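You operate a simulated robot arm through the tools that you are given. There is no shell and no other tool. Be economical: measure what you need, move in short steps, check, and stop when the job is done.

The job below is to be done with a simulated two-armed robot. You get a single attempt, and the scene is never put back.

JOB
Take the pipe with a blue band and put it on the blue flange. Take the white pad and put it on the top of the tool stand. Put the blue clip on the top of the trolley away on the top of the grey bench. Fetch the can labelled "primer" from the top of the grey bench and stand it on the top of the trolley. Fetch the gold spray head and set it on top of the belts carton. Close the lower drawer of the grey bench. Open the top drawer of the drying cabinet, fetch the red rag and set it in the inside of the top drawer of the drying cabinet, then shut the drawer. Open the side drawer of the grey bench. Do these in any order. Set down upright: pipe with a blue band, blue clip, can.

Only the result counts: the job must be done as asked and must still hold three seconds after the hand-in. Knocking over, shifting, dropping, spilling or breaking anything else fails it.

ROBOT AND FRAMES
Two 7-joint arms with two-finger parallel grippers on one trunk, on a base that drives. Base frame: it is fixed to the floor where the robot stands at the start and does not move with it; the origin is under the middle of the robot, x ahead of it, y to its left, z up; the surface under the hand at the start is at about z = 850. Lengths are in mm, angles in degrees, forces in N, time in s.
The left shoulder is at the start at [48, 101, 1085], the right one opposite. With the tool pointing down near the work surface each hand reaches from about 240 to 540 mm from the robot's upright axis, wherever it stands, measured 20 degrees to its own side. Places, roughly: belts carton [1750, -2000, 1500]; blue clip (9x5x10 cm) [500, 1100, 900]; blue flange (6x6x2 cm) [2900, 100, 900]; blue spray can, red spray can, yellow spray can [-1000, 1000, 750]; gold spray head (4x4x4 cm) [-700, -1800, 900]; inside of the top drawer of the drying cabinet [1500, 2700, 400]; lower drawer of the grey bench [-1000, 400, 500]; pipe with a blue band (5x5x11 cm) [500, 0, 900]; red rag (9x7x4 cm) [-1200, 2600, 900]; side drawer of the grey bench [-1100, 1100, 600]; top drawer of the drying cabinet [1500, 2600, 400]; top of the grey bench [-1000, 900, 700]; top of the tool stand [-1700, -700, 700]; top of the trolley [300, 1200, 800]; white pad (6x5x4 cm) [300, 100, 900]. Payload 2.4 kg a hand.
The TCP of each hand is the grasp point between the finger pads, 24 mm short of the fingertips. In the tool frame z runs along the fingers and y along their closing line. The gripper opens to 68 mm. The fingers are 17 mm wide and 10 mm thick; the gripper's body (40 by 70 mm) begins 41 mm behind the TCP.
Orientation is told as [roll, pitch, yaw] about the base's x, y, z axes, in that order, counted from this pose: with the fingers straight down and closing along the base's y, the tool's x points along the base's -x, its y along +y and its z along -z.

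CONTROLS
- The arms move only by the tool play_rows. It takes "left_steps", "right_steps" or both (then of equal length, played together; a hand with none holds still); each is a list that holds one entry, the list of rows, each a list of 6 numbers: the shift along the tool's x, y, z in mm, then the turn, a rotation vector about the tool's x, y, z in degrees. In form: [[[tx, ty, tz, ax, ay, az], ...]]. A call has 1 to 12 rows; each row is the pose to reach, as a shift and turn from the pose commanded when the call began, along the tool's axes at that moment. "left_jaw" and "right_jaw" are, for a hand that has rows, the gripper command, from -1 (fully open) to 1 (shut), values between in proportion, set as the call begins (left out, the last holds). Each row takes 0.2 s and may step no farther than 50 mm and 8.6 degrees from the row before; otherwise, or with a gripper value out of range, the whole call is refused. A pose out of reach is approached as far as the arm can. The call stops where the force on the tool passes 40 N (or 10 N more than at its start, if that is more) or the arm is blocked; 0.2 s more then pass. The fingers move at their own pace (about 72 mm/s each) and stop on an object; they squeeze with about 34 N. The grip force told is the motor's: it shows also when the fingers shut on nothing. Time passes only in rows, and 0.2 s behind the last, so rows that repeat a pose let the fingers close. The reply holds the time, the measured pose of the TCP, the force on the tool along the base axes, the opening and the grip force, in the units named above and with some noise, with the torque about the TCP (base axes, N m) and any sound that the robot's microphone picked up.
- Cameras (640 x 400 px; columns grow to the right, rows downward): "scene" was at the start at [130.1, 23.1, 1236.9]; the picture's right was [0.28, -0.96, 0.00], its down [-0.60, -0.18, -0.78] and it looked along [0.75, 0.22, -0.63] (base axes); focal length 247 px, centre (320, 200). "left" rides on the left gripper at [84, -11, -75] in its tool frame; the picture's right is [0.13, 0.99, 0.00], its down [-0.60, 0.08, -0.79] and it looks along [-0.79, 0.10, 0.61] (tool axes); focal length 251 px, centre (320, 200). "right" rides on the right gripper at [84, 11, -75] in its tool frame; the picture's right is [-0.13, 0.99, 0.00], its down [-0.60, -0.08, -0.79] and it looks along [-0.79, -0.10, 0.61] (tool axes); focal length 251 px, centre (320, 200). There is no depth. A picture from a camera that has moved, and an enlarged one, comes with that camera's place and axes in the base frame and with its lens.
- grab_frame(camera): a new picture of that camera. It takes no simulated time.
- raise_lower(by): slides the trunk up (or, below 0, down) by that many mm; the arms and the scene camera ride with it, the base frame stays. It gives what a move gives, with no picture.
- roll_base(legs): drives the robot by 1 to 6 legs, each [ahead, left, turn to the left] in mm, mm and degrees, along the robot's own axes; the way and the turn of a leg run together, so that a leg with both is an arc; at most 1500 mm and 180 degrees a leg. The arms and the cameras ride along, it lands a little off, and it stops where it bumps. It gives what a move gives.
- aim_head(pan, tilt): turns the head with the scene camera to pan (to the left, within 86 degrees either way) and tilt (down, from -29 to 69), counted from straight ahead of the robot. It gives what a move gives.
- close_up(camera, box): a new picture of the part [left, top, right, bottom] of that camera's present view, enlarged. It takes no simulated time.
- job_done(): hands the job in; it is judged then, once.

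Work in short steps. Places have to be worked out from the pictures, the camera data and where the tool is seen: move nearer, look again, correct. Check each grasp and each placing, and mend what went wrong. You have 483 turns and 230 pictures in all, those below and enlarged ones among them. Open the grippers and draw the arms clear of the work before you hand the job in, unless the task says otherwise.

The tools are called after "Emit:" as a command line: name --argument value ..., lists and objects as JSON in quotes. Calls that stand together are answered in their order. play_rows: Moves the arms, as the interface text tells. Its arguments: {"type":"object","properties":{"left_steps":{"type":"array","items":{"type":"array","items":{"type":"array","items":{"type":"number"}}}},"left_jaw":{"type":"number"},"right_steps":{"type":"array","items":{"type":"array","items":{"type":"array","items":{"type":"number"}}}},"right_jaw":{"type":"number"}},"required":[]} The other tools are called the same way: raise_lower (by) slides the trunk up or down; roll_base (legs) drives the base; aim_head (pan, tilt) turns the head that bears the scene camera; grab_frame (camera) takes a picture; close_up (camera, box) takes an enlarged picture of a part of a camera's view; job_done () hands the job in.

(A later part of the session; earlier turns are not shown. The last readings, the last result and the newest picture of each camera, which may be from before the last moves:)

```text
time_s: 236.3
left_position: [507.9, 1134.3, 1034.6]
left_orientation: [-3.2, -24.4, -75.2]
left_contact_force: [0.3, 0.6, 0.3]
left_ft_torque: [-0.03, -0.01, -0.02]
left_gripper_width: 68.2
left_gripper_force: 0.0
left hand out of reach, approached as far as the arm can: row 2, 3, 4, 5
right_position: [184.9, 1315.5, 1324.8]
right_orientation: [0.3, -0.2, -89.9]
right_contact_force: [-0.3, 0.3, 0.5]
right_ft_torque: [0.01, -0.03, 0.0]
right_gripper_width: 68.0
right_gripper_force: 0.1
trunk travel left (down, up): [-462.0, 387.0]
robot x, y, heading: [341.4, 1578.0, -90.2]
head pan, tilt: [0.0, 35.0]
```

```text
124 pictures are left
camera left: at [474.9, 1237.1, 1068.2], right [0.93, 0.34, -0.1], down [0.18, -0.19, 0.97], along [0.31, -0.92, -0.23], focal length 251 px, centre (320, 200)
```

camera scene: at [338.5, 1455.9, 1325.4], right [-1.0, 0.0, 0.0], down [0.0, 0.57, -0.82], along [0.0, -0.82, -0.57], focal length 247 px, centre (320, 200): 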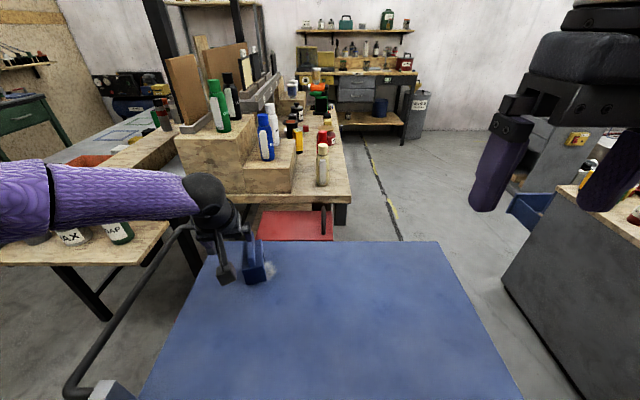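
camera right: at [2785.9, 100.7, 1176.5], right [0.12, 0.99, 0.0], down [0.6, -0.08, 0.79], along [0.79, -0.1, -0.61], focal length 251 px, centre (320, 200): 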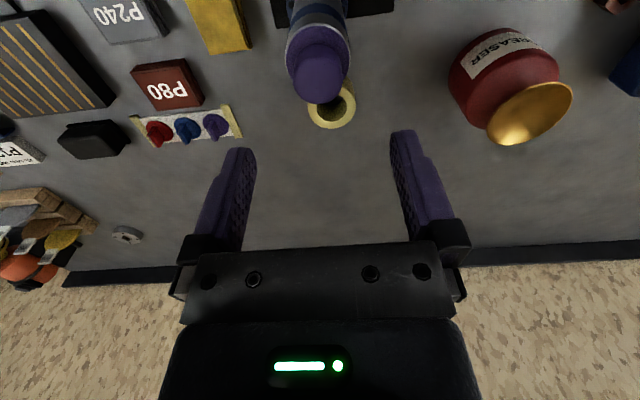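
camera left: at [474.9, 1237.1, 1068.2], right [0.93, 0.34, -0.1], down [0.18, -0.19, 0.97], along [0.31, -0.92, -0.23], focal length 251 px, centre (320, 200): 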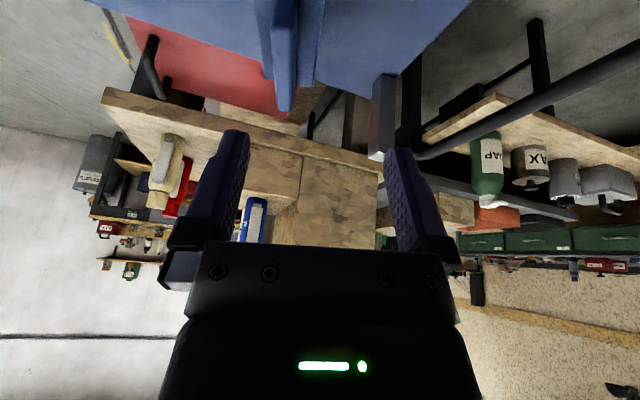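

Tilting doesn't extend reach; go vertical and lower instead. Straighten the tool and come down short of the clip.

Emit:
play_rows --left_steps '[[[7, -3, 7, -1, 8, 0], [14, -6, 14, -2, 16, 0], [20, -9, 20, -3, 24, 0], [27, -11, 26, -3, 24.4, 0], [27, -11, 26, -3, 24.4, 0]]]'

Emit:
raise_lower --by -50

Emit:
grab_frame --camera "left"

```text
time_s: 237.5
left_position: [515.9, 1184.6, 1028.9]
left_orientation: [0.0, 0.0, -76.0]
left_contact_force: [0.3, 0.4, -0.7]
left_ft_torque: [-0.01, -0.02, 0.01]
left_gripper_width: 68.0
left_gripper_force: 0.1
left hand out of reach, approached as far as the arm can: row 1, 2, 3, 4, 5
right_position: [185.9, 1314.9, 1323.5]
right_orientation: [0.2, -0.2, -89.8]
right_contact_force: [-0.2, 0.3, 0.9]
right_ft_torque: [0.02, -0.03, 0.0]
right_gripper_width: 67.9
right_gripper_force: 0.1
trunk travel left (down, up): [-462.0, 387.0]
robot x, y, heading: [339.9, 1577.7, -89.9]
head pan, tilt: [0.0, 35.0]
```

```text
time_s: 238.4
left_position: [516.4, 1184.2, 978.5]
left_orientation: [-0.1, 0.0, -76.0]
left_contact_force: [-0.1, -0.1, 0.3]
left_ft_torque: [0.01, 0.02, -0.02]
left_gripper_width: 68.1
left_gripper_force: 0.0
right_position: [186.3, 1316.5, 1273.4]
right_orientation: [0.3, -0.1, -89.8]
right_contact_force: [-0.9, -0.6, -0.6]
right_ft_torque: [-0.02, 0.02, -0.03]
right_gripper_width: 67.8
right_gripper_force: 0.1
trunk travel left (down, up): [-412.0, 437.0]
robot x, y, heading: [339.9, 1578.6, -90.0]
head pan, tilt: [0.0, 35.0]
```

```text
123 pictures are left
camera left: at [486.0, 1263.8, 1053.5], right [0.93, 0.37, 0.0], down [0.22, -0.57, 0.79], along [0.29, -0.74, -0.61], focal length 251 px, centre (320, 200)
```

left: 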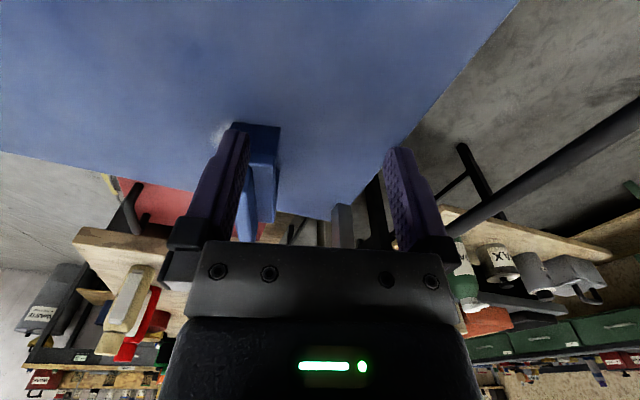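

Emit:
play_rows --left_steps '[[[5, -22, 0, 0, 0, 0], [10, -40, 0, 0, 0, 0], [10, -40, 0, 0, 0, 0]]]'

```text
time_s: 239.2
left_position: [484.0, 1194.0, 987.5]
left_orientation: [-0.1, 0.1, -75.9]
left_contact_force: [-0.9, -0.5, -0.5]
left_ft_torque: [0.03, 0.03, 0.01]
left_gripper_width: 68.2
left_gripper_force: 0.1
left hand out of reach, approached as far as the arm can: row 1, 2, 3
right_position: [185.5, 1316.1, 1274.8]
right_orientation: [0.2, -0.2, -89.8]
right_contact_force: [0.2, -0.3, 0.1]
right_ft_torque: [0.0, 0.01, 0.0]
right_gripper_width: 67.9
right_gripper_force: 0.0
trunk travel left (down, up): [-412.0, 437.0]
robot x, y, heading: [338.3, 1580.7, -90.2]
head pan, tilt: [0.0, 35.0]
```

Emit:
play_rows --left_steps '[[[0, 0, 0, 0, 0, 7], [0, 0, 0, 0, 0, 14], [0, 0, 20, 0, 0, 14], [0, 0, 40, 0, 0, 14]]]'

```text
time_s: 240.2
left_position: [494.6, 1209.3, 957.1]
left_orientation: [0.0, -0.1, -89.9]
left_contact_force: [0.1, -0.2, 0.3]
left_ft_torque: [-0.01, 0.01, -0.02]
left_gripper_width: 67.9
left_gripper_force: 0.0
left hand out of reach, approached as far as the arm can: row 3, 4
right_position: [186.0, 1316.0, 1274.1]
right_orientation: [0.3, -0.1, -89.9]
right_contact_force: [0.1, -1.0, -0.3]
right_ft_torque: [0.0, 0.04, 0.01]
right_gripper_width: 68.2
right_gripper_force: 0.0
trunk travel left (down, up): [-412.0, 437.0]
robot x, y, heading: [341.5, 1577.7, -90.3]
head pan, tilt: [0.0, 35.0]
```

The arm is stuck in a poor configuration. Go back to the starting-like pose (high, out to the side) to reset it.

Emit:
play_rows --left_steps '[[[10, 9, -40, 0, 0, 0], [20, 18, -80, 0, 0, 0], [30, 27, -120, 0, 0, 0], [40, 36, -160, 0, 0, 0], [50, 45, -200, 0, 0, 0], [57, 52, -240, 0, 0, 0]]]'

Emit:
grab_frame --camera "scene"

```text
time_s: 241.6
left_position: [549.8, 1263.5, 1200.7]
left_orientation: [0.0, 0.1, -90.1]
left_contact_force: [0.1, 0.5, -0.4]
left_ft_torque: [0.01, -0.01, -0.01]
left_gripper_width: 68.1
left_gripper_force: 0.1
right_position: [186.8, 1316.7, 1274.5]
right_orientation: [0.3, -0.1, -89.9]
right_contact_force: [0.5, 0.7, -0.3]
right_ft_torque: [0.02, 0.03, 0.01]
right_gripper_width: 67.8
right_gripper_force: 0.0
trunk travel left (down, up): [-412.0, 437.0]
robot x, y, heading: [340.8, 1578.1, -90.0]
head pan, tilt: [0.0, 35.0]
```

```text
122 pictures are left
camera scene: at [338.4, 1460.5, 1355.7], right [-1.0, 0.0, 0.0], down [0.0, 0.57, -0.82], along [0.0, -0.82, -0.57], focal length 247 px, centre (320, 200)
```

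scene: 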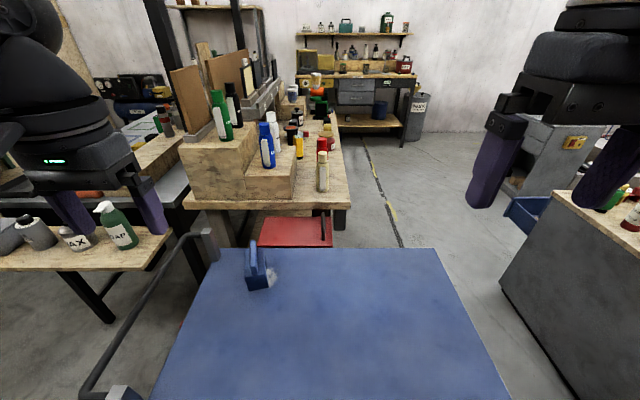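

Emit:
play_rows --left_steps '[[[-10, -10, 45, 0, 0, 0], [-20, -20, 90, 0, 0, 0], [-40, -30, 130, 0, 0, 0], [-60, -40, 165, 0, 0, 0], [-80, -50, 195, 0, 0, 0], [-100, -56, 215, 0, 0, 0], [-115, -56, 225, 0, 0, 0]]]'

```text
time_s: 243.2
left_position: [501.2, 1178.5, 989.5]
left_orientation: [-0.1, 0.0, -89.9]
left_contact_force: [-0.1, -1.3, 0.3]
left_ft_torque: [-0.01, 0.02, 0.04]
left_gripper_width: 68.1
left_gripper_force: 0.0
left hand out of reach, approached as far as the arm can: row 6, 7
right_position: [186.4, 1315.3, 1274.5]
right_orientation: [0.3, -0.1, -89.8]
right_contact_force: [-0.6, 0.1, 0.8]
right_ft_torque: [0.04, -0.01, 0.01]
right_gripper_width: 67.9
right_gripper_force: 0.0
trunk travel left (down, up): [-412.0, 437.0]
robot x, y, heading: [338.2, 1582.4, -90.0]
head pan, tilt: [0.0, 35.0]
```

Pattern: flags occur when the hand is too far below the shoulder. So raise the hand and lower the trunk 120 mm.

Emit:
play_rows --left_steps '[[[0, -2, -40, 0, 0, 0], [0, -5, -80, 0, 0, 0], [0, -7, -120, 0, 0, 0]]]'

Emit:
raise_lower --by -120

Emit:
play_rows --left_steps '[[[-10, 0, 10, 0, 0, -5], [-20, 0, 20, 0, 0, -10], [-30, 0, 30, 0, 0, -14], [-30, 0, 30, 0, 0, -14]]]'

Emit:
grab_frame --camera "left"

```text
time_s: 244.0
left_position: [497.6, 1179.9, 1109.2]
left_orientation: [0.0, 0.1, -89.8]
left_contact_force: [0.8, -0.4, 0.3]
left_ft_torque: [0.02, -0.01, 0.0]
left_gripper_width: 68.2
left_gripper_force: 0.2
right_position: [186.6, 1315.6, 1273.8]
right_orientation: [0.3, -0.1, -89.8]
right_contact_force: [0.1, -0.3, 0.3]
right_ft_torque: [0.01, -0.01, 0.02]
right_gripper_width: 68.0
right_gripper_force: 0.1
trunk travel left (down, up): [-412.0, 437.0]
robot x, y, heading: [338.8, 1581.2, -90.0]
head pan, tilt: [0.0, 35.0]
```

```text
time_s: 245.5
left_position: [496.7, 1175.6, 991.2]
left_orientation: [0.1, 0.1, -89.9]
left_contact_force: [-0.3, 1.5, -0.8]
left_ft_torque: [0.01, 0.01, 0.0]
left_gripper_width: 68.0
left_gripper_force: 0.0
right_position: [186.2, 1315.6, 1155.6]
right_orientation: [0.3, -0.1, -89.8]
right_contact_force: [-0.4, -0.1, 0.2]
right_ft_torque: [0.0, -0.02, -0.05]
right_gripper_width: 67.8
right_gripper_force: 0.0
trunk travel left (down, up): [-292.0, 557.0]
robot x, y, heading: [340.1, 1578.3, -90.0]
head pan, tilt: [0.0, 35.0]
```

```text
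time_s: 246.5
left_position: [496.8, 1145.1, 961.0]
left_orientation: [0.1, 0.0, -75.8]
left_contact_force: [0.9, -0.4, 0.0]
left_ft_torque: [-0.02, 0.02, 0.02]
left_gripper_width: 68.1
left_gripper_force: 0.1
right_position: [185.9, 1316.0, 1154.5]
right_orientation: [0.2, 0.0, -89.9]
right_contact_force: [0.4, 1.5, 0.4]
right_ft_torque: [0.01, 0.0, 0.03]
right_gripper_width: 68.3
right_gripper_force: 0.0
trunk travel left (down, up): [-292.0, 557.0]
robot x, y, heading: [339.8, 1578.4, -90.3]
head pan, tilt: [0.0, 35.0]
```

```text
121 pictures are left
camera left: at [466.1, 1224.6, 1036.5], right [0.93, 0.37, 0.0], down [0.22, -0.57, 0.79], along [0.29, -0.74, -0.61], focal length 251 px, centre (320, 200)
```

left: 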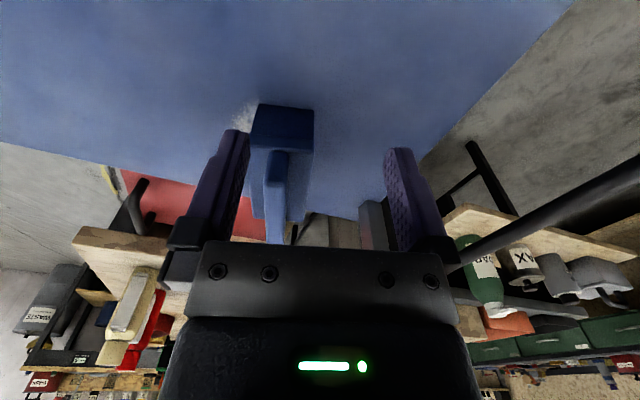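

Clean now. Fin axis: from [481,1100] to [501,1039]. Align laterally, then advance 71 mm and down ~20 mm.

Emit:
play_rows --left_steps '[[[0, -24, 0, 0, 0, 0], [-25, -24, 0, 0, 0, 0], [-50, -24, 5, 0, 0, 0], [-71, -24, 12, 0, 0, 0], [-71, -24, 18, 0, 0, 0], [-71, -24, 18, 0, 0, 0]]]'

Emit:
grab_frame --camera "left"

Emit:
close_up --camera "scene" --box '[150, 190, 350, 320]'

```text
time_s: 247.9
left_position: [515.9, 1122.6, 954.6]
left_orientation: [0.0, 0.1, -75.9]
left_contact_force: [0.1, 0.6, -0.3]
left_ft_torque: [0.0, -0.04, -0.01]
left_gripper_width: 67.9
left_gripper_force: 0.0
left hand out of reach, approached as far as the arm can: row 1, 2, 3, 4, 5, 6
right_position: [186.4, 1315.8, 1153.3]
right_orientation: [0.3, -0.1, -89.8]
right_contact_force: [-0.3, 0.3, -0.3]
right_ft_torque: [0.0, 0.02, -0.01]
right_gripper_width: 68.3
right_gripper_force: 0.0
trunk travel left (down, up): [-292.0, 557.0]
robot x, y, heading: [342.1, 1577.0, -90.0]
head pan, tilt: [0.0, 35.0]
```

```text
120 pictures are left
camera left: at [486.0, 1201.5, 1029.6], right [0.93, 0.37, 0.0], down [0.22, -0.57, 0.79], along [0.29, -0.74, -0.61], focal length 251 px, centre (320, 200)
```

left: 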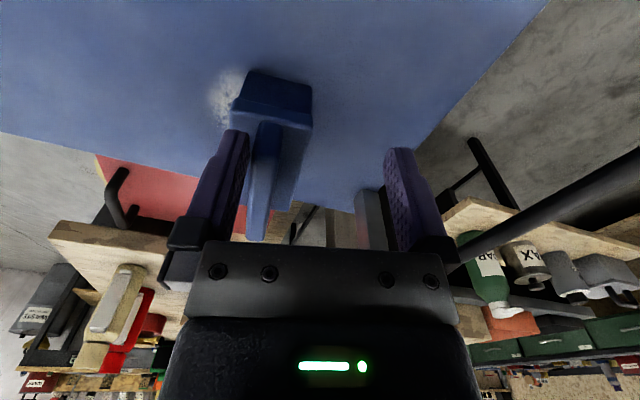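

```text
3.08 times, centred on (250, 255) of scene
camera zoom: at [338.5, 1439.8, 1234.5], right [-1.0, 0.0, 0.0], down [0.0, 0.57, -0.82], along [0.0, -0.82, -0.57], focal length 760 px, centre (535, 31)
```

zoom: 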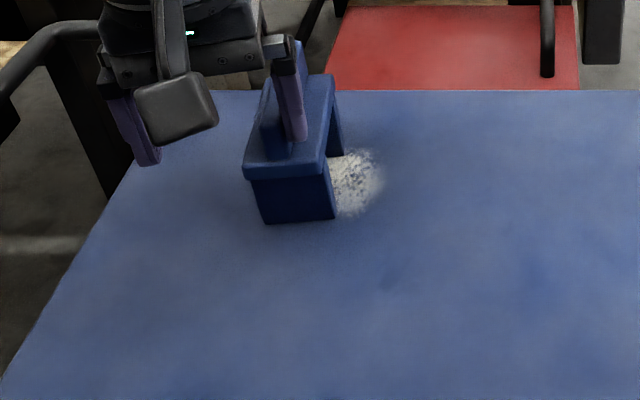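

Limit is on inward motion; the clip needs to be further to the arm's own side. Lift, strafe the base 80 mm to -x, and retry.

Emit:
play_rows --left_steps '[[[10, 0, -40, 0, 0, 0], [30, 0, -70, 0, 0, 0], [50, 0, -70, 0, 0, 0]]]'

Emit:
roll_base --legs '[[-10, 0, 0], [0, -80, 0], [20, 0, 0]]'

Emit:
play_rows --left_steps '[[[0, 20, 10, 0, 0, 0], [-20, 40, 20, 0, 0, 0], [-40, 50, 40, 0, 0, 0], [-60, 50, 50, 0, 0, 0]]]'

Emit:
grab_frame --camera "left"

```text
time_s: 248.7
left_position: [503.4, 1171.1, 1024.0]
left_orientation: [0.1, -0.1, -75.9]
left_contact_force: [-0.6, 0.4, 0.1]
left_ft_torque: [-0.06, 0.02, -0.02]
left_gripper_width: 68.1
left_gripper_force: 0.1
right_position: [185.8, 1315.8, 1154.6]
right_orientation: [0.3, -0.2, -89.9]
right_contact_force: [-0.7, -0.1, 0.0]
right_ft_torque: [0.03, -0.02, -0.02]
right_gripper_width: 67.6
right_gripper_force: 0.1
trunk travel left (down, up): [-292.0, 557.0]
robot x, y, heading: [340.8, 1578.7, -90.0]
head pan, tilt: [0.0, 35.0]
```

```text
time_s: 250.7
left_position: [422.6, 1172.1, 1023.5]
left_orientation: [0.1, 0.0, -76.0]
left_contact_force: [0.3, 0.2, 0.6]
left_ft_torque: [0.01, 0.0, 0.04]
left_gripper_width: 68.0
left_gripper_force: 0.1
right_position: [106.6, 1316.3, 1154.4]
right_orientation: [0.3, 0.0, -89.9]
right_contact_force: [0.5, -0.2, 0.6]
right_ft_torque: [-0.01, 0.01, 0.0]
right_gripper_width: 68.1
right_gripper_force: 0.1
trunk travel left (down, up): [-292.0, 557.0]
robot x, y, heading: [259.4, 1580.7, -90.3]
head pan, tilt: [0.0, 35.0]
stopped in leg 3: the robot was blocked; the commanded pose is now the measured one
```

```text
time_s: 251.7
left_position: [487.5, 1125.2, 973.5]
left_orientation: [0.0, 0.1, -76.1]
left_contact_force: [0.6, -0.4, 0.8]
left_ft_torque: [0.0, 0.0, -0.01]
left_gripper_width: 68.0
left_gripper_force: 0.0
right_position: [106.5, 1315.6, 1154.3]
right_orientation: [0.2, -0.1, -90.1]
right_contact_force: [0.6, 0.1, -0.7]
right_ft_torque: [-0.01, 0.0, -0.01]
right_gripper_width: 68.1
right_gripper_force: 0.1
trunk travel left (down, up): [-292.0, 557.0]
robot x, y, heading: [258.1, 1578.1, -90.0]
head pan, tilt: [0.0, 35.0]
```

```text
118 pictures are left
camera left: at [456.6, 1204.8, 1048.3], right [0.93, 0.36, 0.0], down [0.22, -0.57, 0.79], along [0.29, -0.74, -0.61], focal length 251 px, centre (320, 200)
```

left: 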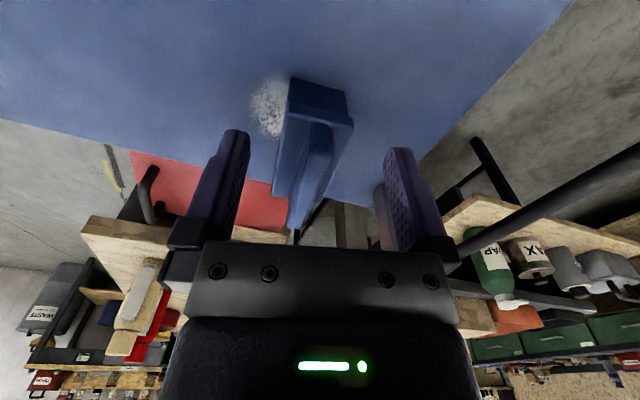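

Emit:
close_up --camera "left" --box '[240, 60, 400, 240]'

```text
2.22 times, centred on (320, 150) of left
camera zoom: at [456.6, 1204.8, 1048.3], right [0.93, 0.36, 0.0], down [0.22, -0.57, 0.79], along [0.29, -0.74, -0.61], focal length 559 px, centre (320, 311)
```

zoom: 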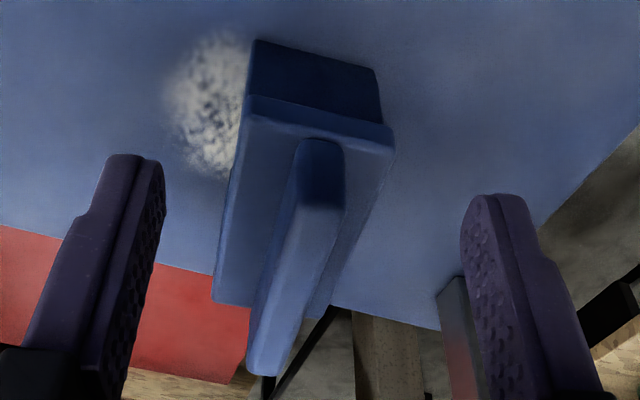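

Fin spans ≈[490,1107]→[505,1020], top z≈932. Advance and descend in stages.

Emit:
play_rows --left_steps '[[[-18, -2, 10, 0, 0, 2], [-36, -3, 18, 0, 0, 4], [-53, -4, 26, 0, 0, 4], [-53, -4, 34, 0, 0, 4], [-53, -4, 34, 0, 0, 4]]]'

Emit:
grab_frame --camera "left"

Emit:
close_up --camera "scene" --box '[130, 190, 330, 320]'

```text
time_s: 252.8
left_position: [499.5, 1102.8, 944.0]
left_orientation: [0.1, -0.1, -80.0]
left_contact_force: [0.0, 0.6, 0.7]
left_ft_torque: [0.0, 0.01, -0.01]
left_gripper_width: 67.9
left_gripper_force: 0.0
left hand out of reach, approached as far as the arm can: row 2, 3, 4, 5
right_position: [106.5, 1316.0, 1154.7]
right_orientation: [0.2, -0.1, -90.0]
right_contact_force: [0.3, -0.2, -0.9]
right_ft_torque: [-0.02, 0.03, -0.02]
right_gripper_width: 68.3
right_gripper_force: 0.0
trunk travel left (down, up): [-292.0, 557.0]
robot x, y, heading: [258.0, 1576.8, -90.1]
head pan, tilt: [0.0, 35.0]
```

```text
116 pictures are left
camera left: at [475.4, 1183.9, 1019.4], right [0.95, 0.3, 0.0], down [0.18, -0.58, 0.79], along [0.24, -0.76, -0.61], focal length 251 px, centre (320, 200)
```

left: 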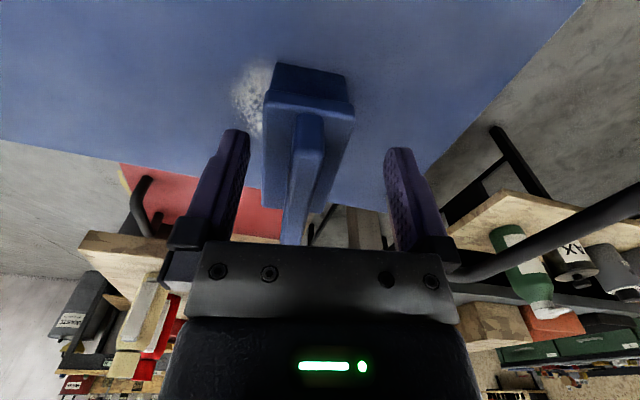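

```text
3.08 times, centred on (230, 255) of scene
camera zoom: at [258.5, 1439.7, 1234.5], right [-1.0, 0.0, 0.0], down [0.0, 0.57, -0.82], along [0.0, -0.82, -0.57], focal length 760 px, centre (597, 31)
```

zoom: 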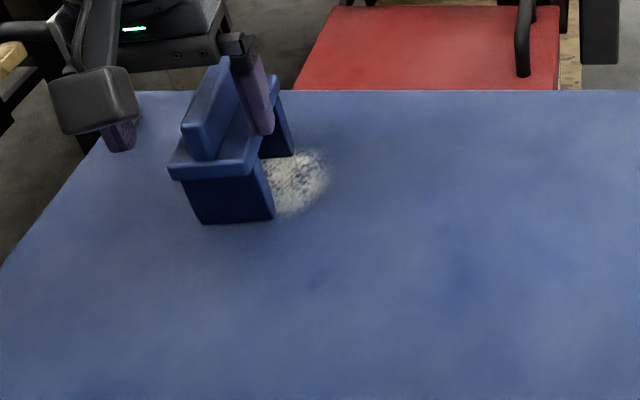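

At the radial limit (≈532 mm). Lift, strafe base +40 mm in x (closer radially), then come down on the near part of the fin.

Emit:
play_rows --left_steps '[[[0, 0, -30, 0, 0, 0], [10, 0, -45, 0, 0, 0]]]'

Emit:
roll_base --legs '[[0, 42, 0]]'

Emit:
play_rows --left_steps '[[[0, -20, 0, 0, 0, 0], [-15, -40, 5, 0, 0, 0], [-30, -43, 20, 0, 0, 0], [-30, -43, 40, 0, 0, 0], [-30, -43, 40, 0, 0, 0]]]'

Emit:
grab_frame --camera "left"

```text
time_s: 253.4
left_position: [497.8, 1112.0, 991.0]
left_orientation: [0.0, 0.0, -80.0]
left_contact_force: [0.3, -0.8, 0.6]
left_ft_torque: [-0.02, -0.02, -0.01]
left_gripper_width: 67.8
left_gripper_force: 0.1
right_position: [105.5, 1316.4, 1154.9]
right_orientation: [0.2, -0.2, -90.0]
right_contact_force: [0.4, -0.4, 0.0]
right_ft_torque: [-0.03, 0.03, -0.02]
right_gripper_width: 67.9
right_gripper_force: 0.1
trunk travel left (down, up): [-292.0, 557.0]
robot x, y, heading: [258.1, 1577.2, -90.2]
head pan, tilt: [0.0, 35.0]
```

```text
time_s: 254.3
left_position: [540.4, 1112.1, 990.4]
left_orientation: [0.0, 0.0, -80.0]
left_contact_force: [0.3, 0.2, 0.1]
left_ft_torque: [0.02, 0.02, -0.01]
left_gripper_width: 68.1
left_gripper_force: 0.1
right_position: [149.2, 1315.8, 1155.0]
right_orientation: [0.2, -0.1, -90.0]
right_contact_force: [0.8, 0.1, -0.7]
right_ft_torque: [0.01, -0.02, -0.01]
right_gripper_width: 68.1
right_gripper_force: 0.0
trunk travel left (down, up): [-292.0, 557.0]
robot x, y, heading: [304.4, 1582.1, -89.9]
head pan, tilt: [0.0, 35.0]
```

```text
time_s: 255.5
left_position: [515.3, 1108.2, 950.5]
left_orientation: [0.1, -0.1, -80.0]
left_contact_force: [-0.4, -0.4, 0.1]
left_ft_torque: [0.01, -0.02, -0.04]
left_gripper_width: 68.3
left_gripper_force: 0.1
left hand out of reach, approached as far as the arm can: row 2, 3, 4, 5
right_position: [147.2, 1316.1, 1153.6]
right_orientation: [0.3, -0.1, -90.0]
right_contact_force: [-0.5, 0.4, -0.4]
right_ft_torque: [0.04, 0.03, -0.01]
right_gripper_width: 68.4
right_gripper_force: 0.1
trunk travel left (down, up): [-292.0, 557.0]
robot x, y, heading: [301.2, 1580.9, -90.1]
head pan, tilt: [0.0, 35.0]
```

```text
114 pictures are left
camera left: at [490.5, 1189.7, 1025.6], right [0.95, 0.3, 0.0], down [0.18, -0.58, 0.79], along [0.24, -0.76, -0.61], focal length 251 px, centre (320, 200)
```

left: 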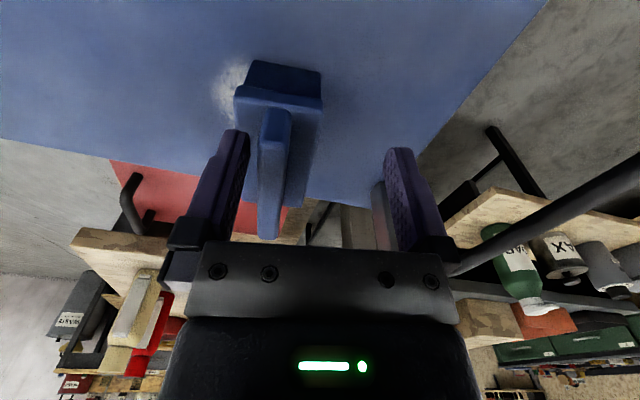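

Emit:
raise_lower --by 50

Emit:
play_rows --left_steps '[[[0, -15, 0, 0, 0, 0], [-10, -22, 15, 0, 0, 0], [-20, -22, 35, 0, 0, 0], [-30, -22, 55, 0, 0, 0], [-30, -22, 55, 0, 0, 0]]]'

```text
time_s: 256.5
left_position: [514.0, 1112.2, 1014.0]
left_orientation: [-0.2, -1.5, -79.9]
left_contact_force: [-0.2, 0.0, 0.2]
left_ft_torque: [0.01, 0.01, -0.01]
left_gripper_width: 68.0
left_gripper_force: 0.0
right_position: [149.5, 1315.7, 1204.5]
right_orientation: [0.4, 0.0, -90.0]
right_contact_force: [1.5, 0.7, -0.5]
right_ft_torque: [-0.04, -0.01, 0.01]
right_gripper_width: 68.1
right_gripper_force: 0.0
trunk travel left (down, up): [-342.0, 507.0]
robot x, y, heading: [301.6, 1578.9, -90.2]
head pan, tilt: [0.0, 35.0]
```

```text
time_s: 257.7
left_position: [509.6, 1119.5, 965.8]
left_orientation: [-0.3, -1.7, -80.0]
left_contact_force: [-0.1, -0.3, 0.7]
left_ft_torque: [0.0, -0.01, 0.0]
left_gripper_width: 68.2
left_gripper_force: 0.0
left hand out of reach, approached as far as the arm can: row 1, 2, 3, 4, 5
right_position: [148.8, 1316.3, 1204.4]
right_orientation: [0.3, -0.1, -89.9]
right_contact_force: [0.1, -1.0, 0.3]
right_ft_torque: [0.0, -0.02, 0.0]
right_gripper_width: 67.9
right_gripper_force: 0.1
trunk travel left (down, up): [-342.0, 507.0]
robot x, y, heading: [302.9, 1578.2, -89.9]
head pan, tilt: [0.0, 35.0]
```

The left arm's posture is poor; the right arm's is fresh (it reached 487 mm before). Retract left and use the right hand for the clip.

Emit:
play_rows --left_steps '[[[0, 0, -45, 0, 0, 0], [20, 0, -90, 0, 0, 2], [55, 0, -120, 0, 0, 6], [95, 0, -140, 0, 1.7, 10], [135, 0, -160, 0, 1.7, 10], [170, 0, -180, 0, 1.7, 10]]]'

Emit:
roll_base --legs '[[-15, 0, 0], [0, 300, 0], [12, 0, 0]]'

Emit:
raise_lower --by -45

Emit:
grab_frame --camera "scene"

```text
time_s: 259.1
left_position: [479.5, 1288.6, 1144.5]
left_orientation: [-0.1, 0.0, -90.1]
left_contact_force: [0.4, 0.3, 0.0]
left_ft_torque: [0.01, 0.02, -0.01]
left_gripper_width: 68.1
left_gripper_force: 0.0
right_position: [149.1, 1315.7, 1204.5]
right_orientation: [0.3, -0.1, -90.1]
right_contact_force: [0.1, -0.2, 0.4]
right_ft_torque: [0.0, -0.03, 0.03]
right_gripper_width: 68.1
right_gripper_force: 0.0
trunk travel left (down, up): [-342.0, 507.0]
robot x, y, heading: [302.7, 1582.4, -90.2]
head pan, tilt: [0.0, 35.0]
```

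```text
time_s: 261.8
left_position: [777.8, 1290.9, 1142.8]
left_orientation: [-0.3, 0.1, -89.9]
left_contact_force: [0.6, -0.6, 0.7]
left_ft_torque: [0.0, 0.0, 0.0]
left_gripper_width: 67.9
left_gripper_force: 0.1
right_position: [445.5, 1318.2, 1203.5]
right_orientation: [0.2, 0.0, -89.9]
right_contact_force: [0.2, -0.1, 0.4]
right_ft_torque: [0.01, 0.0, 0.02]
right_gripper_width: 68.0
right_gripper_force: 0.0
trunk travel left (down, up): [-342.0, 507.0]
robot x, y, heading: [599.9, 1583.1, -90.1]
head pan, tilt: [0.0, 35.0]
```

```text
time_s: 262.7
left_position: [777.4, 1291.7, 1097.7]
left_orientation: [0.0, 0.2, -89.8]
left_contact_force: [-0.7, -0.4, 0.0]
left_ft_torque: [-0.01, -0.04, 0.01]
left_gripper_width: 67.7
left_gripper_force: 0.2
right_position: [445.7, 1319.5, 1158.9]
right_orientation: [0.3, -0.1, -89.8]
right_contact_force: [0.2, -0.2, -0.4]
right_ft_torque: [-0.01, -0.01, 0.01]
right_gripper_width: 68.0
right_gripper_force: 0.0
trunk travel left (down, up): [-297.0, 552.0]
robot x, y, heading: [599.6, 1582.8, -90.1]
head pan, tilt: [0.0, 35.0]
```

```text
113 pictures are left
camera scene: at [598.2, 1444.0, 1239.6], right [-1.0, 0.0, 0.0], down [0.0, 0.57, -0.82], along [0.0, -0.82, -0.57], focal length 247 px, centre (320, 200)
```

scene: 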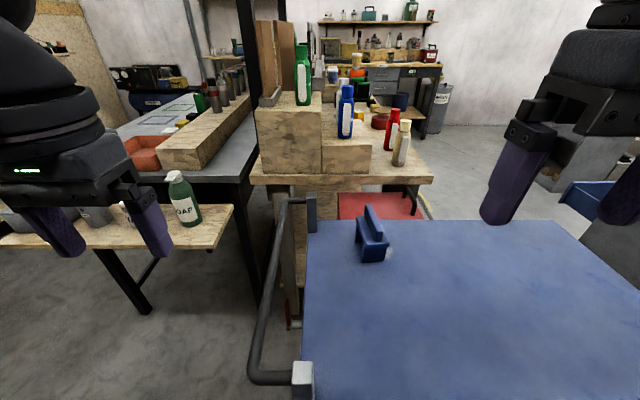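

Now move the right hand down/forward toward the fin, turning yaw to -80°.

Emit:
play_rows --right_steps '[[[-30, 8, 35, 0, 0, -3], [-60, 16, 70, 0, 0, -6], [-90, 24, 105, 0, 0, -9], [-120, 32, 135, 0, 0, -10], [-150, 40, 165, 0, 0, -10], [-175, 46, 190, 0, 0, -10], [-175, 46, 190, 0, 0, -10]]]'

Emit:
grab_frame --camera "right"

```text
time_s: 264.3
left_position: [777.3, 1291.4, 1098.3]
left_orientation: [-0.1, 0.1, -89.9]
left_contact_force: [-0.1, 0.0, 0.4]
left_ft_torque: [-0.02, 0.04, 0.0]
left_gripper_width: 68.0
left_gripper_force: 0.1
right_position: [492.7, 1143.8, 969.8]
right_orientation: [0.2, -0.1, -79.8]
right_contact_force: [0.2, 0.5, 0.5]
right_ft_torque: [0.03, 0.0, 0.0]
right_gripper_width: 67.9
right_gripper_force: 0.0
trunk travel left (down, up): [-297.0, 552.0]
robot x, y, heading: [599.8, 1584.8, -90.1]
head pan, tilt: [0.0, 35.0]
```

```text
112 pictures are left
camera right: at [490.0, 1229.3, 1043.9], right [1.0, 0.05, 0.0], down [0.03, -0.61, 0.79], along [0.04, -0.79, -0.61], focal length 251 px, centre (320, 200)
```

right: 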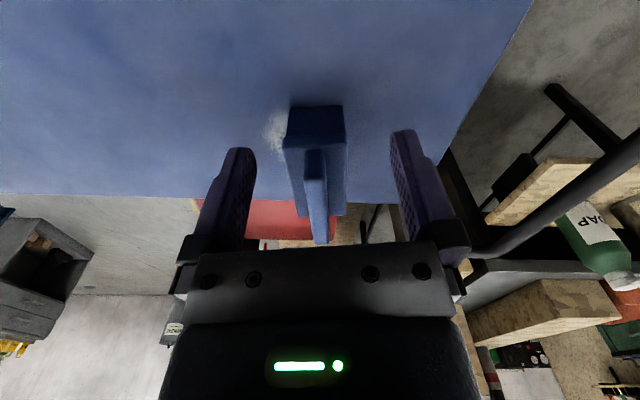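

Unflagged. Fin ≈[494,1101]→[502,1020]. Advance 68 mm and down 44 mm.

Emit:
play_rows --right_steps '[[[-20, -4, 10, 0, 0, 0], [-40, -7, 20, 0, 0, 0], [-58, -9, 30, 0, 0, 0], [-66, -9, 38, 0, 0, 0], [-66, -9, 42, 0, 0, 0]]]'

Emit:
grab_frame --camera "right"

Emit:
close_up --camera "scene" --box '[300, 170, 460, 300]'

```text
time_s: 265.5
left_position: [776.5, 1291.4, 1099.1]
left_orientation: [-0.1, 0.2, -89.9]
left_contact_force: [-0.1, 0.6, -0.2]
left_ft_torque: [0.01, 0.0, -0.01]
left_gripper_width: 68.2
left_gripper_force: 0.2
right_position: [495.3, 1077.3, 927.0]
right_orientation: [0.2, -0.1, -79.8]
right_contact_force: [0.0, -0.2, -1.0]
right_ft_torque: [0.0, 0.0, 0.01]
right_gripper_width: 68.1
right_gripper_force: 0.1
trunk travel left (down, up): [-297.0, 552.0]
robot x, y, heading: [598.4, 1584.3, -90.0]
head pan, tilt: [0.0, 35.0]
```

```text
111 pictures are left
camera right: at [491.6, 1161.7, 1002.7], right [1.0, 0.05, 0.0], down [0.03, -0.61, 0.79], along [0.04, -0.79, -0.61], focal length 251 px, centre (320, 200)
```

right: 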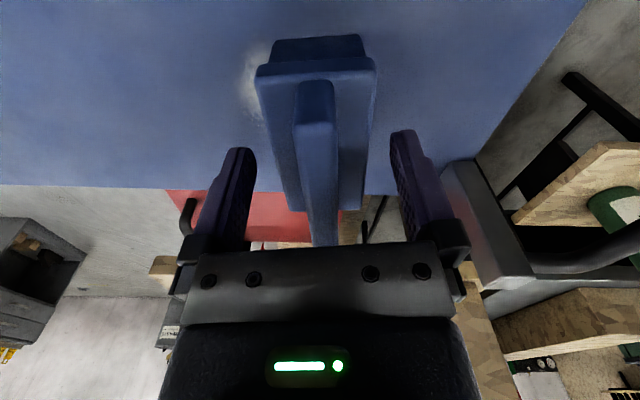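

```text
3.08 times, centred on (380, 235) of scene
camera zoom: at [598.3, 1443.6, 1239.6], right [-1.0, 0.0, 0.0], down [0.0, 0.57, -0.82], along [0.0, -0.82, -0.57], focal length 760 px, centre (135, 92)
```

zoom: 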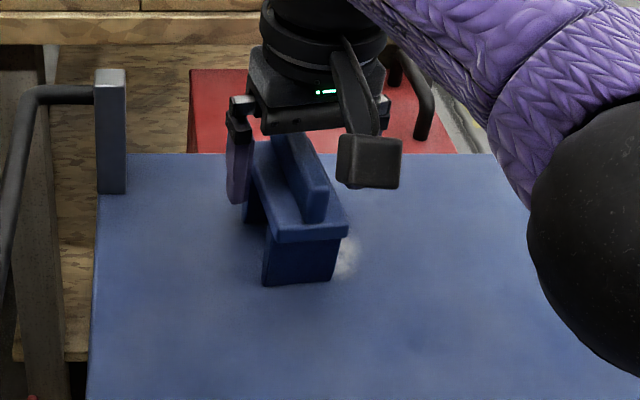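

Fin is between the fingers. Close and check.

Emit:
play_rows --right_steps '[[[0, 0, 0, 0, 0, 0], [0, 0, 0, 0, 0, 0], [0, 0, 0, 0, 0, 0], [0, 0, 0, 0, 0, 0], [0, 0, 0, 0, 0, 0]]]' --right_jaw 1

Emit:
play_rows --right_steps '[[[0, 0, -15, 0, 0, 0], [0, 0, -40, 0, 0, 0], [0, 0, -70, 0, 0, 0]]]'

Emit:
grab_frame --camera "right"

Emit:
grab_frame --camera "scene"

```text
time_s: 266.7
left_position: [777.6, 1291.6, 1099.6]
left_orientation: [-0.1, 0.0, -89.8]
left_contact_force: [-0.6, -0.3, 0.4]
left_ft_torque: [0.02, -0.01, 0.03]
left_gripper_width: 67.9
left_gripper_force: 0.1
right_position: [495.3, 1077.0, 928.9]
right_orientation: [0.0, -0.1, -79.8]
right_contact_force: [-0.3, 0.6, 0.0]
right_ft_torque: [-0.03, 0.04, -0.02]
right_gripper_width: 46.2
right_gripper_force: 33.8
trunk travel left (down, up): [-297.0, 552.0]
robot x, y, heading: [597.3, 1582.3, -90.3]
head pan, tilt: [0.0, 35.0]
```

```text
time_s: 267.5
left_position: [777.3, 1290.4, 1099.7]
left_orientation: [-0.1, 0.0, -89.9]
left_contact_force: [-0.2, 0.2, 0.1]
left_ft_torque: [0.02, 0.01, 0.0]
left_gripper_width: 68.0
left_gripper_force: 0.0
right_position: [496.0, 1079.1, 988.9]
right_orientation: [0.2, -0.3, -79.8]
right_contact_force: [1.1, -0.4, -1.1]
right_ft_torque: [0.02, 0.02, -0.01]
right_gripper_width: 45.9
right_gripper_force: 34.2
right hand out of reach, approached as far as the arm can: row 3
trunk travel left (down, up): [-297.0, 552.0]
robot x, y, heading: [597.4, 1586.7, -89.8]
head pan, tilt: [0.0, 35.0]
```

```text
109 pictures are left
camera right: at [492.9, 1165.0, 1062.4], right [1.0, 0.05, 0.0], down [0.03, -0.61, 0.79], along [0.04, -0.79, -0.61], focal length 251 px, centre (320, 200)
```

right: 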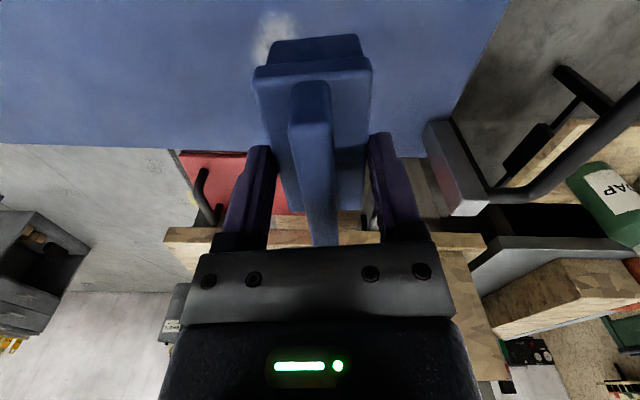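

```text
108 pictures are left
camera scene: at [598.2, 1443.3, 1239.5], right [-1.0, 0.0, 0.0], down [0.0, 0.57, -0.82], along [0.0, -0.82, -0.57], focal length 247 px, centre (320, 200)
```

scene: 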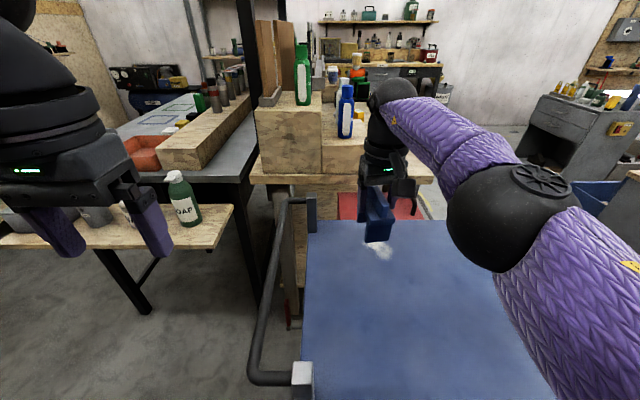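

The clip is held by its body (46 mm). Retract the right arm, back off, and drive round to the grey bench's east side.

Emit:
play_rows --right_steps '[[[40, 0, -10, 0, 0, 0], [80, -10, -20, 0, 0, 2], [120, -25, -30, 0, 0, 6], [160, -40, -50, 0, 0, 10], [190, -55, -80, 0, 0, 10]]]'

Emit:
raise_lower --by 60

Emit:
roll_base --legs '[[-120, 0, 0], [0, 0, -90], [950, 0, 0]]'

Emit:
aim_head --pan 30 --tilt 30

Emit:
grab_frame --camera "scene"

```text
time_s: 268.7
left_position: [776.8, 1292.1, 1099.7]
left_orientation: [-0.2, 0.1, -89.9]
left_contact_force: [0.1, 0.7, 0.3]
left_ft_torque: [-0.01, 0.0, -0.03]
left_gripper_width: 67.9
left_gripper_force: 0.1
right_position: [407.9, 1259.3, 1067.5]
right_orientation: [0.3, 0.0, -89.8]
right_contact_force: [-0.1, 0.6, -0.9]
right_ft_torque: [0.04, -0.05, -0.02]
right_gripper_width: 45.6
right_gripper_force: 33.9
trunk travel left (down, up): [-297.0, 552.0]
robot x, y, heading: [597.7, 1586.6, -90.0]
head pan, tilt: [0.0, 35.0]
```

```text
time_s: 269.7
left_position: [777.4, 1290.7, 1158.8]
left_orientation: [-0.1, 0.0, -89.9]
left_contact_force: [0.0, -0.1, 0.6]
left_ft_torque: [-0.01, 0.01, 0.03]
left_gripper_width: 67.8
left_gripper_force: 0.0
right_position: [407.2, 1257.6, 1126.8]
right_orientation: [0.4, 0.0, -89.8]
right_contact_force: [0.5, -0.1, -1.1]
right_ft_torque: [-0.02, 0.02, 0.0]
right_gripper_width: 45.4
right_gripper_force: 34.0
trunk travel left (down, up): [-357.0, 492.0]
robot x, y, heading: [600.4, 1582.2, -90.1]
head pan, tilt: [0.0, 35.0]
```

```text
time_s: 279.4
left_position: [-652.6, 1508.4, 1158.9]
left_orientation: [-0.1, 0.1, -178.9]
left_contact_force: [-0.3, 0.0, -0.5]
left_ft_torque: [0.01, -0.02, -0.02]
left_gripper_width: 68.0
left_gripper_force: 0.1
right_position: [-691.6, 1877.4, 1126.6]
right_orientation: [0.3, -0.1, -178.9]
right_contact_force: [0.5, 0.2, -1.3]
right_ft_torque: [0.03, -0.03, 0.01]
right_gripper_width: 45.0
right_gripper_force: 34.2
trunk travel left (down, up): [-357.0, 492.0]
robot x, y, heading: [-366.0, 1691.5, -178.6]
head pan, tilt: [0.0, 35.0]
```

```text
time_s: 280.3
left_position: [-653.4, 1508.3, 1157.7]
left_orientation: [-0.1, 0.1, -178.9]
left_contact_force: [-1.2, -0.2, -0.6]
left_ft_torque: [-0.02, 0.02, -0.02]
left_gripper_width: 68.0
left_gripper_force: 0.1
right_position: [-691.5, 1877.9, 1127.0]
right_orientation: [0.3, -0.1, -178.8]
right_contact_force: [-0.4, 0.1, -1.5]
right_ft_torque: [0.0, 0.02, -0.02]
right_gripper_width: 45.1
right_gripper_force: 33.8
trunk travel left (down, up): [-357.0, 492.0]
robot x, y, heading: [-366.3, 1692.5, -178.9]
head pan, tilt: [30.0, 30.0]
```

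```text
107 pictures are left
camera scene: at [-481.8, 1642.7, 1308.0], right [-0.51, 0.86, 0.0], down [0.43, 0.26, -0.87], along [-0.74, -0.45, -0.5], focal length 247 px, centre (320, 200)
```

scene: 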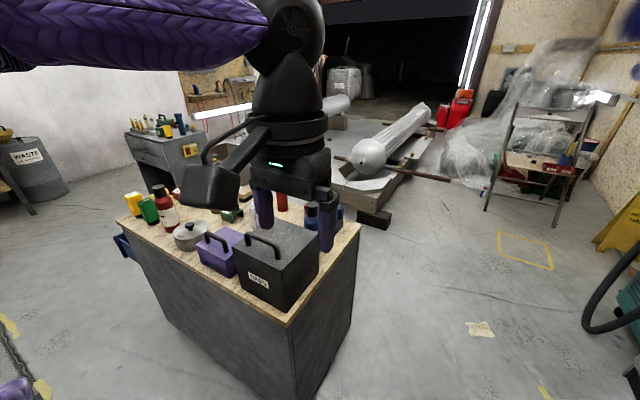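

Raise the trunk a bit and strafe alongside the bench to view its top.

Emit:
raise_lower --by 120

Emit:
roll_base --legs '[[0, 700, -1]]'

Emit:
aim_head --pan 0 --tilt 45

Emit:
grab_frame --camera "scene"

```text
time_s: 281.8
left_position: [-652.3, 1508.7, 1280.3]
left_orientation: [-0.1, 0.2, -178.8]
left_contact_force: [0.1, 0.2, 0.2]
left_ft_torque: [-0.01, 0.02, 0.04]
left_gripper_width: 68.0
left_gripper_force: 0.0
right_position: [-692.5, 1876.5, 1246.7]
right_orientation: [0.3, 0.0, -179.0]
right_contact_force: [0.2, -1.0, -1.6]
right_ft_torque: [-0.01, -0.01, 0.01]
right_gripper_width: 45.6
right_gripper_force: 33.9
trunk travel left (down, up): [-477.0, 372.0]
robot x, y, heading: [-369.0, 1691.6, -179.0]
head pan, tilt: [30.0, 30.0]
```

```text
time_s: 285.7
left_position: [-655.4, 797.8, 1278.9]
left_orientation: [-0.3, 0.1, 179.6]
left_contact_force: [-0.3, 0.7, -0.3]
left_ft_torque: [0.04, -0.04, 0.03]
left_gripper_width: 67.9
left_gripper_force: 0.0
right_position: [-684.6, 1169.5, 1246.0]
right_orientation: [0.2, -0.1, 179.6]
right_contact_force: [0.1, 0.6, -1.9]
right_ft_torque: [0.0, 0.04, 0.0]
right_gripper_width: 45.3
right_gripper_force: 33.9
trunk travel left (down, up): [-477.0, 372.0]
robot x, y, heading: [-358.6, 971.3, 179.6]
head pan, tilt: [30.0, 30.0]
```

```text
time_s: 286.7
left_position: [-655.1, 798.1, 1278.8]
left_orientation: [-0.1, 0.1, 179.6]
left_contact_force: [0.5, 0.4, -0.2]
left_ft_torque: [-0.01, 0.01, 0.02]
left_gripper_width: 68.0
left_gripper_force: 0.1
right_position: [-684.0, 1168.8, 1246.4]
right_orientation: [0.3, -0.1, 179.6]
right_contact_force: [0.7, 0.3, -0.8]
right_ft_torque: [-0.01, 0.01, -0.02]
right_gripper_width: 45.1
right_gripper_force: 33.8
trunk travel left (down, up): [-477.0, 372.0]
robot x, y, heading: [-362.3, 967.9, 179.5]
head pan, tilt: [0.0, 45.0]
```

```text
106 pictures are left
camera scene: at [-466.8, 973.3, 1406.2], right [0.01, 1.0, 0.0], down [0.71, -0.01, -0.71], along [-0.71, 0.01, -0.71], focal length 247 px, centre (320, 200)
```

scene: 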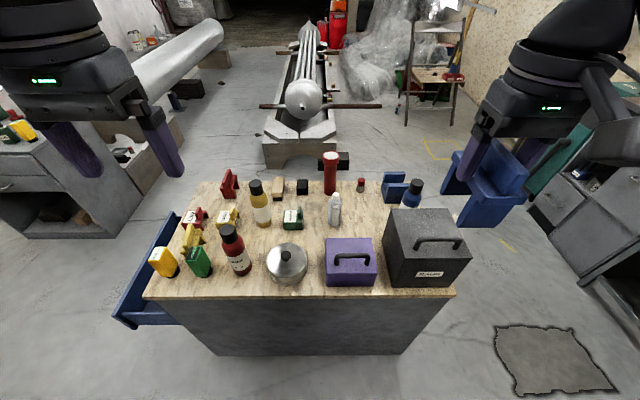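

Emit:
close_up --camera "scene" --box '[140, 140, 480, 310]'

Emit:
close_up --camera "scene" --box '[220, 150, 360, 290]'

```text
1.88 times, centred on (310, 225) of scene
camera zoom: at [-466.8, 973.3, 1406.2], right [0.01, 1.0, 0.0], down [0.71, -0.01, -0.71], along [-0.71, 0.01, -0.71], focal length 465 px, centre (339, 153)
```

zoom: 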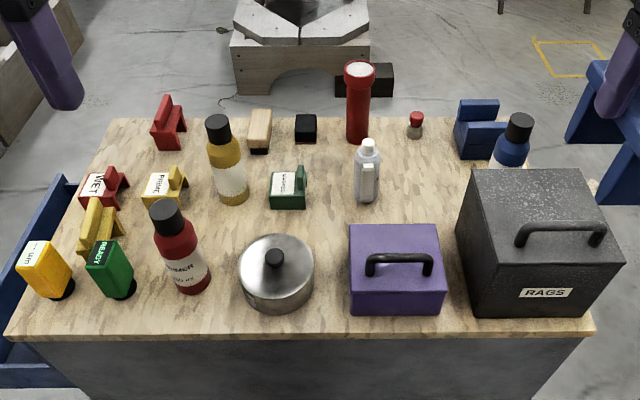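

```text
2.86 times, centred on (290, 220) of scene
camera zoom: at [-466.8, 973.3, 1406.2], right [0.01, 1.0, 0.0], down [0.71, -0.01, -0.71], along [-0.71, 0.01, -0.71], focal length 706 px, centre (406, 143)
```

zoom: 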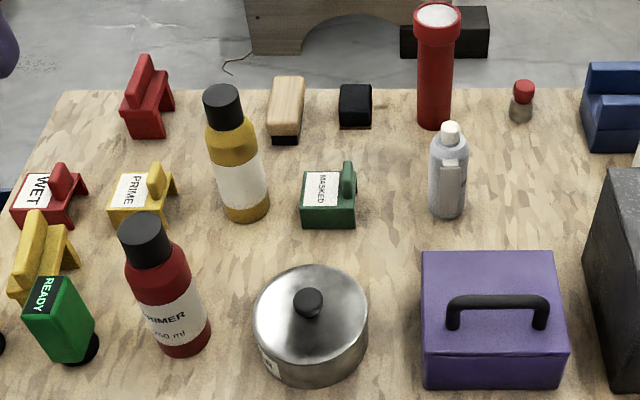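

The red can reads "…RIMER" (primer). Bench top z≈704, its east edge x≈-777. I'll take primer first (left hand), then put the clip in the freed spot. Verify the label and approach.

Emit:
roll_base --legs '[[175, 100, 0]]'

Emit:
aim_head --pan 10 --tilt 55

Emit:
grab_frame --camera "scene"

Emit:
grab_frame --camera "left"

```text
time_s: 288.3
left_position: [-836.1, 698.2, 1278.9]
left_orientation: [-0.2, 0.1, -180.0]
left_contact_force: [-0.5, 0.6, 0.4]
left_ft_torque: [0.0, -0.01, 0.03]
left_gripper_width: 68.0
left_gripper_force: 0.1
right_position: [-867.1, 1068.3, 1245.5]
right_orientation: [0.3, -0.1, -179.8]
right_contact_force: [0.4, 0.0, -1.3]
right_ft_torque: [0.03, -0.04, 0.02]
right_gripper_width: 45.4
right_gripper_force: 34.3
trunk travel left (down, up): [-477.0, 372.0]
robot x, y, heading: [-544.3, 874.5, 180.0]
head pan, tilt: [0.0, 45.0]
```

```text
time_s: 289.0
left_position: [-835.8, 699.1, 1278.8]
left_orientation: [-0.2, 0.1, -180.0]
left_contact_force: [0.3, -0.1, -0.1]
left_ft_torque: [-0.01, -0.01, -0.02]
left_gripper_width: 67.8
left_gripper_force: 0.1
right_position: [-867.3, 1068.8, 1248.2]
right_orientation: [0.3, -0.1, -180.0]
right_contact_force: [0.1, 0.3, -1.2]
right_ft_torque: [0.01, -0.02, -0.02]
right_gripper_width: 45.1
right_gripper_force: 33.8
trunk travel left (down, up): [-477.0, 372.0]
robot x, y, heading: [-540.7, 877.5, 179.7]
head pan, tilt: [10.0, 55.0]
```

```text
103 pictures are left
camera scene: at [-638.1, 863.1, 1392.8], right [-0.17, 0.99, 0.0], down [0.81, 0.14, -0.57], along [-0.57, -0.1, -0.82], focal length 247 px, centre (320, 200)
```

scene: 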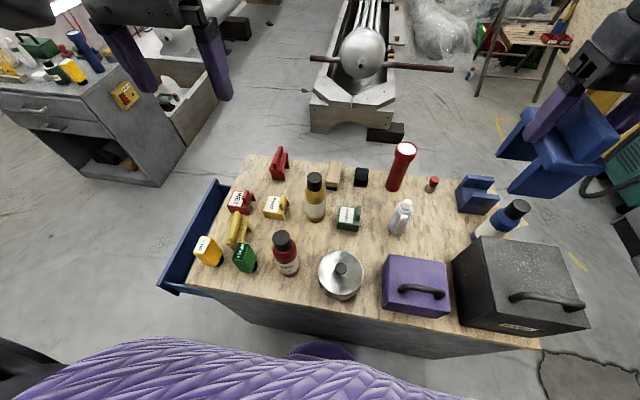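

```text
102 pictures are left
camera left: at [-750.4, 710.0, 1354.2], right [0.13, -0.99, 0.0], down [-0.61, -0.08, 0.79], along [-0.79, -0.1, -0.61], focal length 251 px, centre (320, 200)
```

left: 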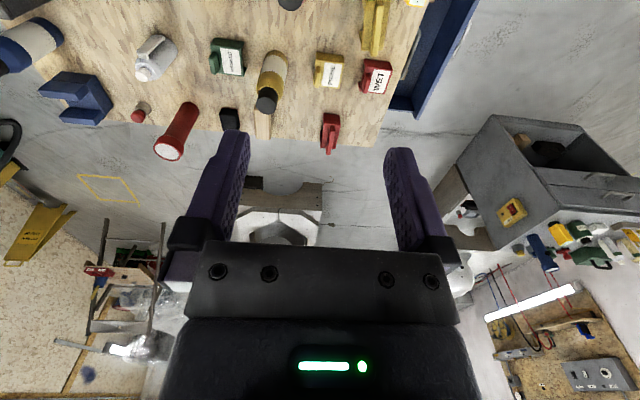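

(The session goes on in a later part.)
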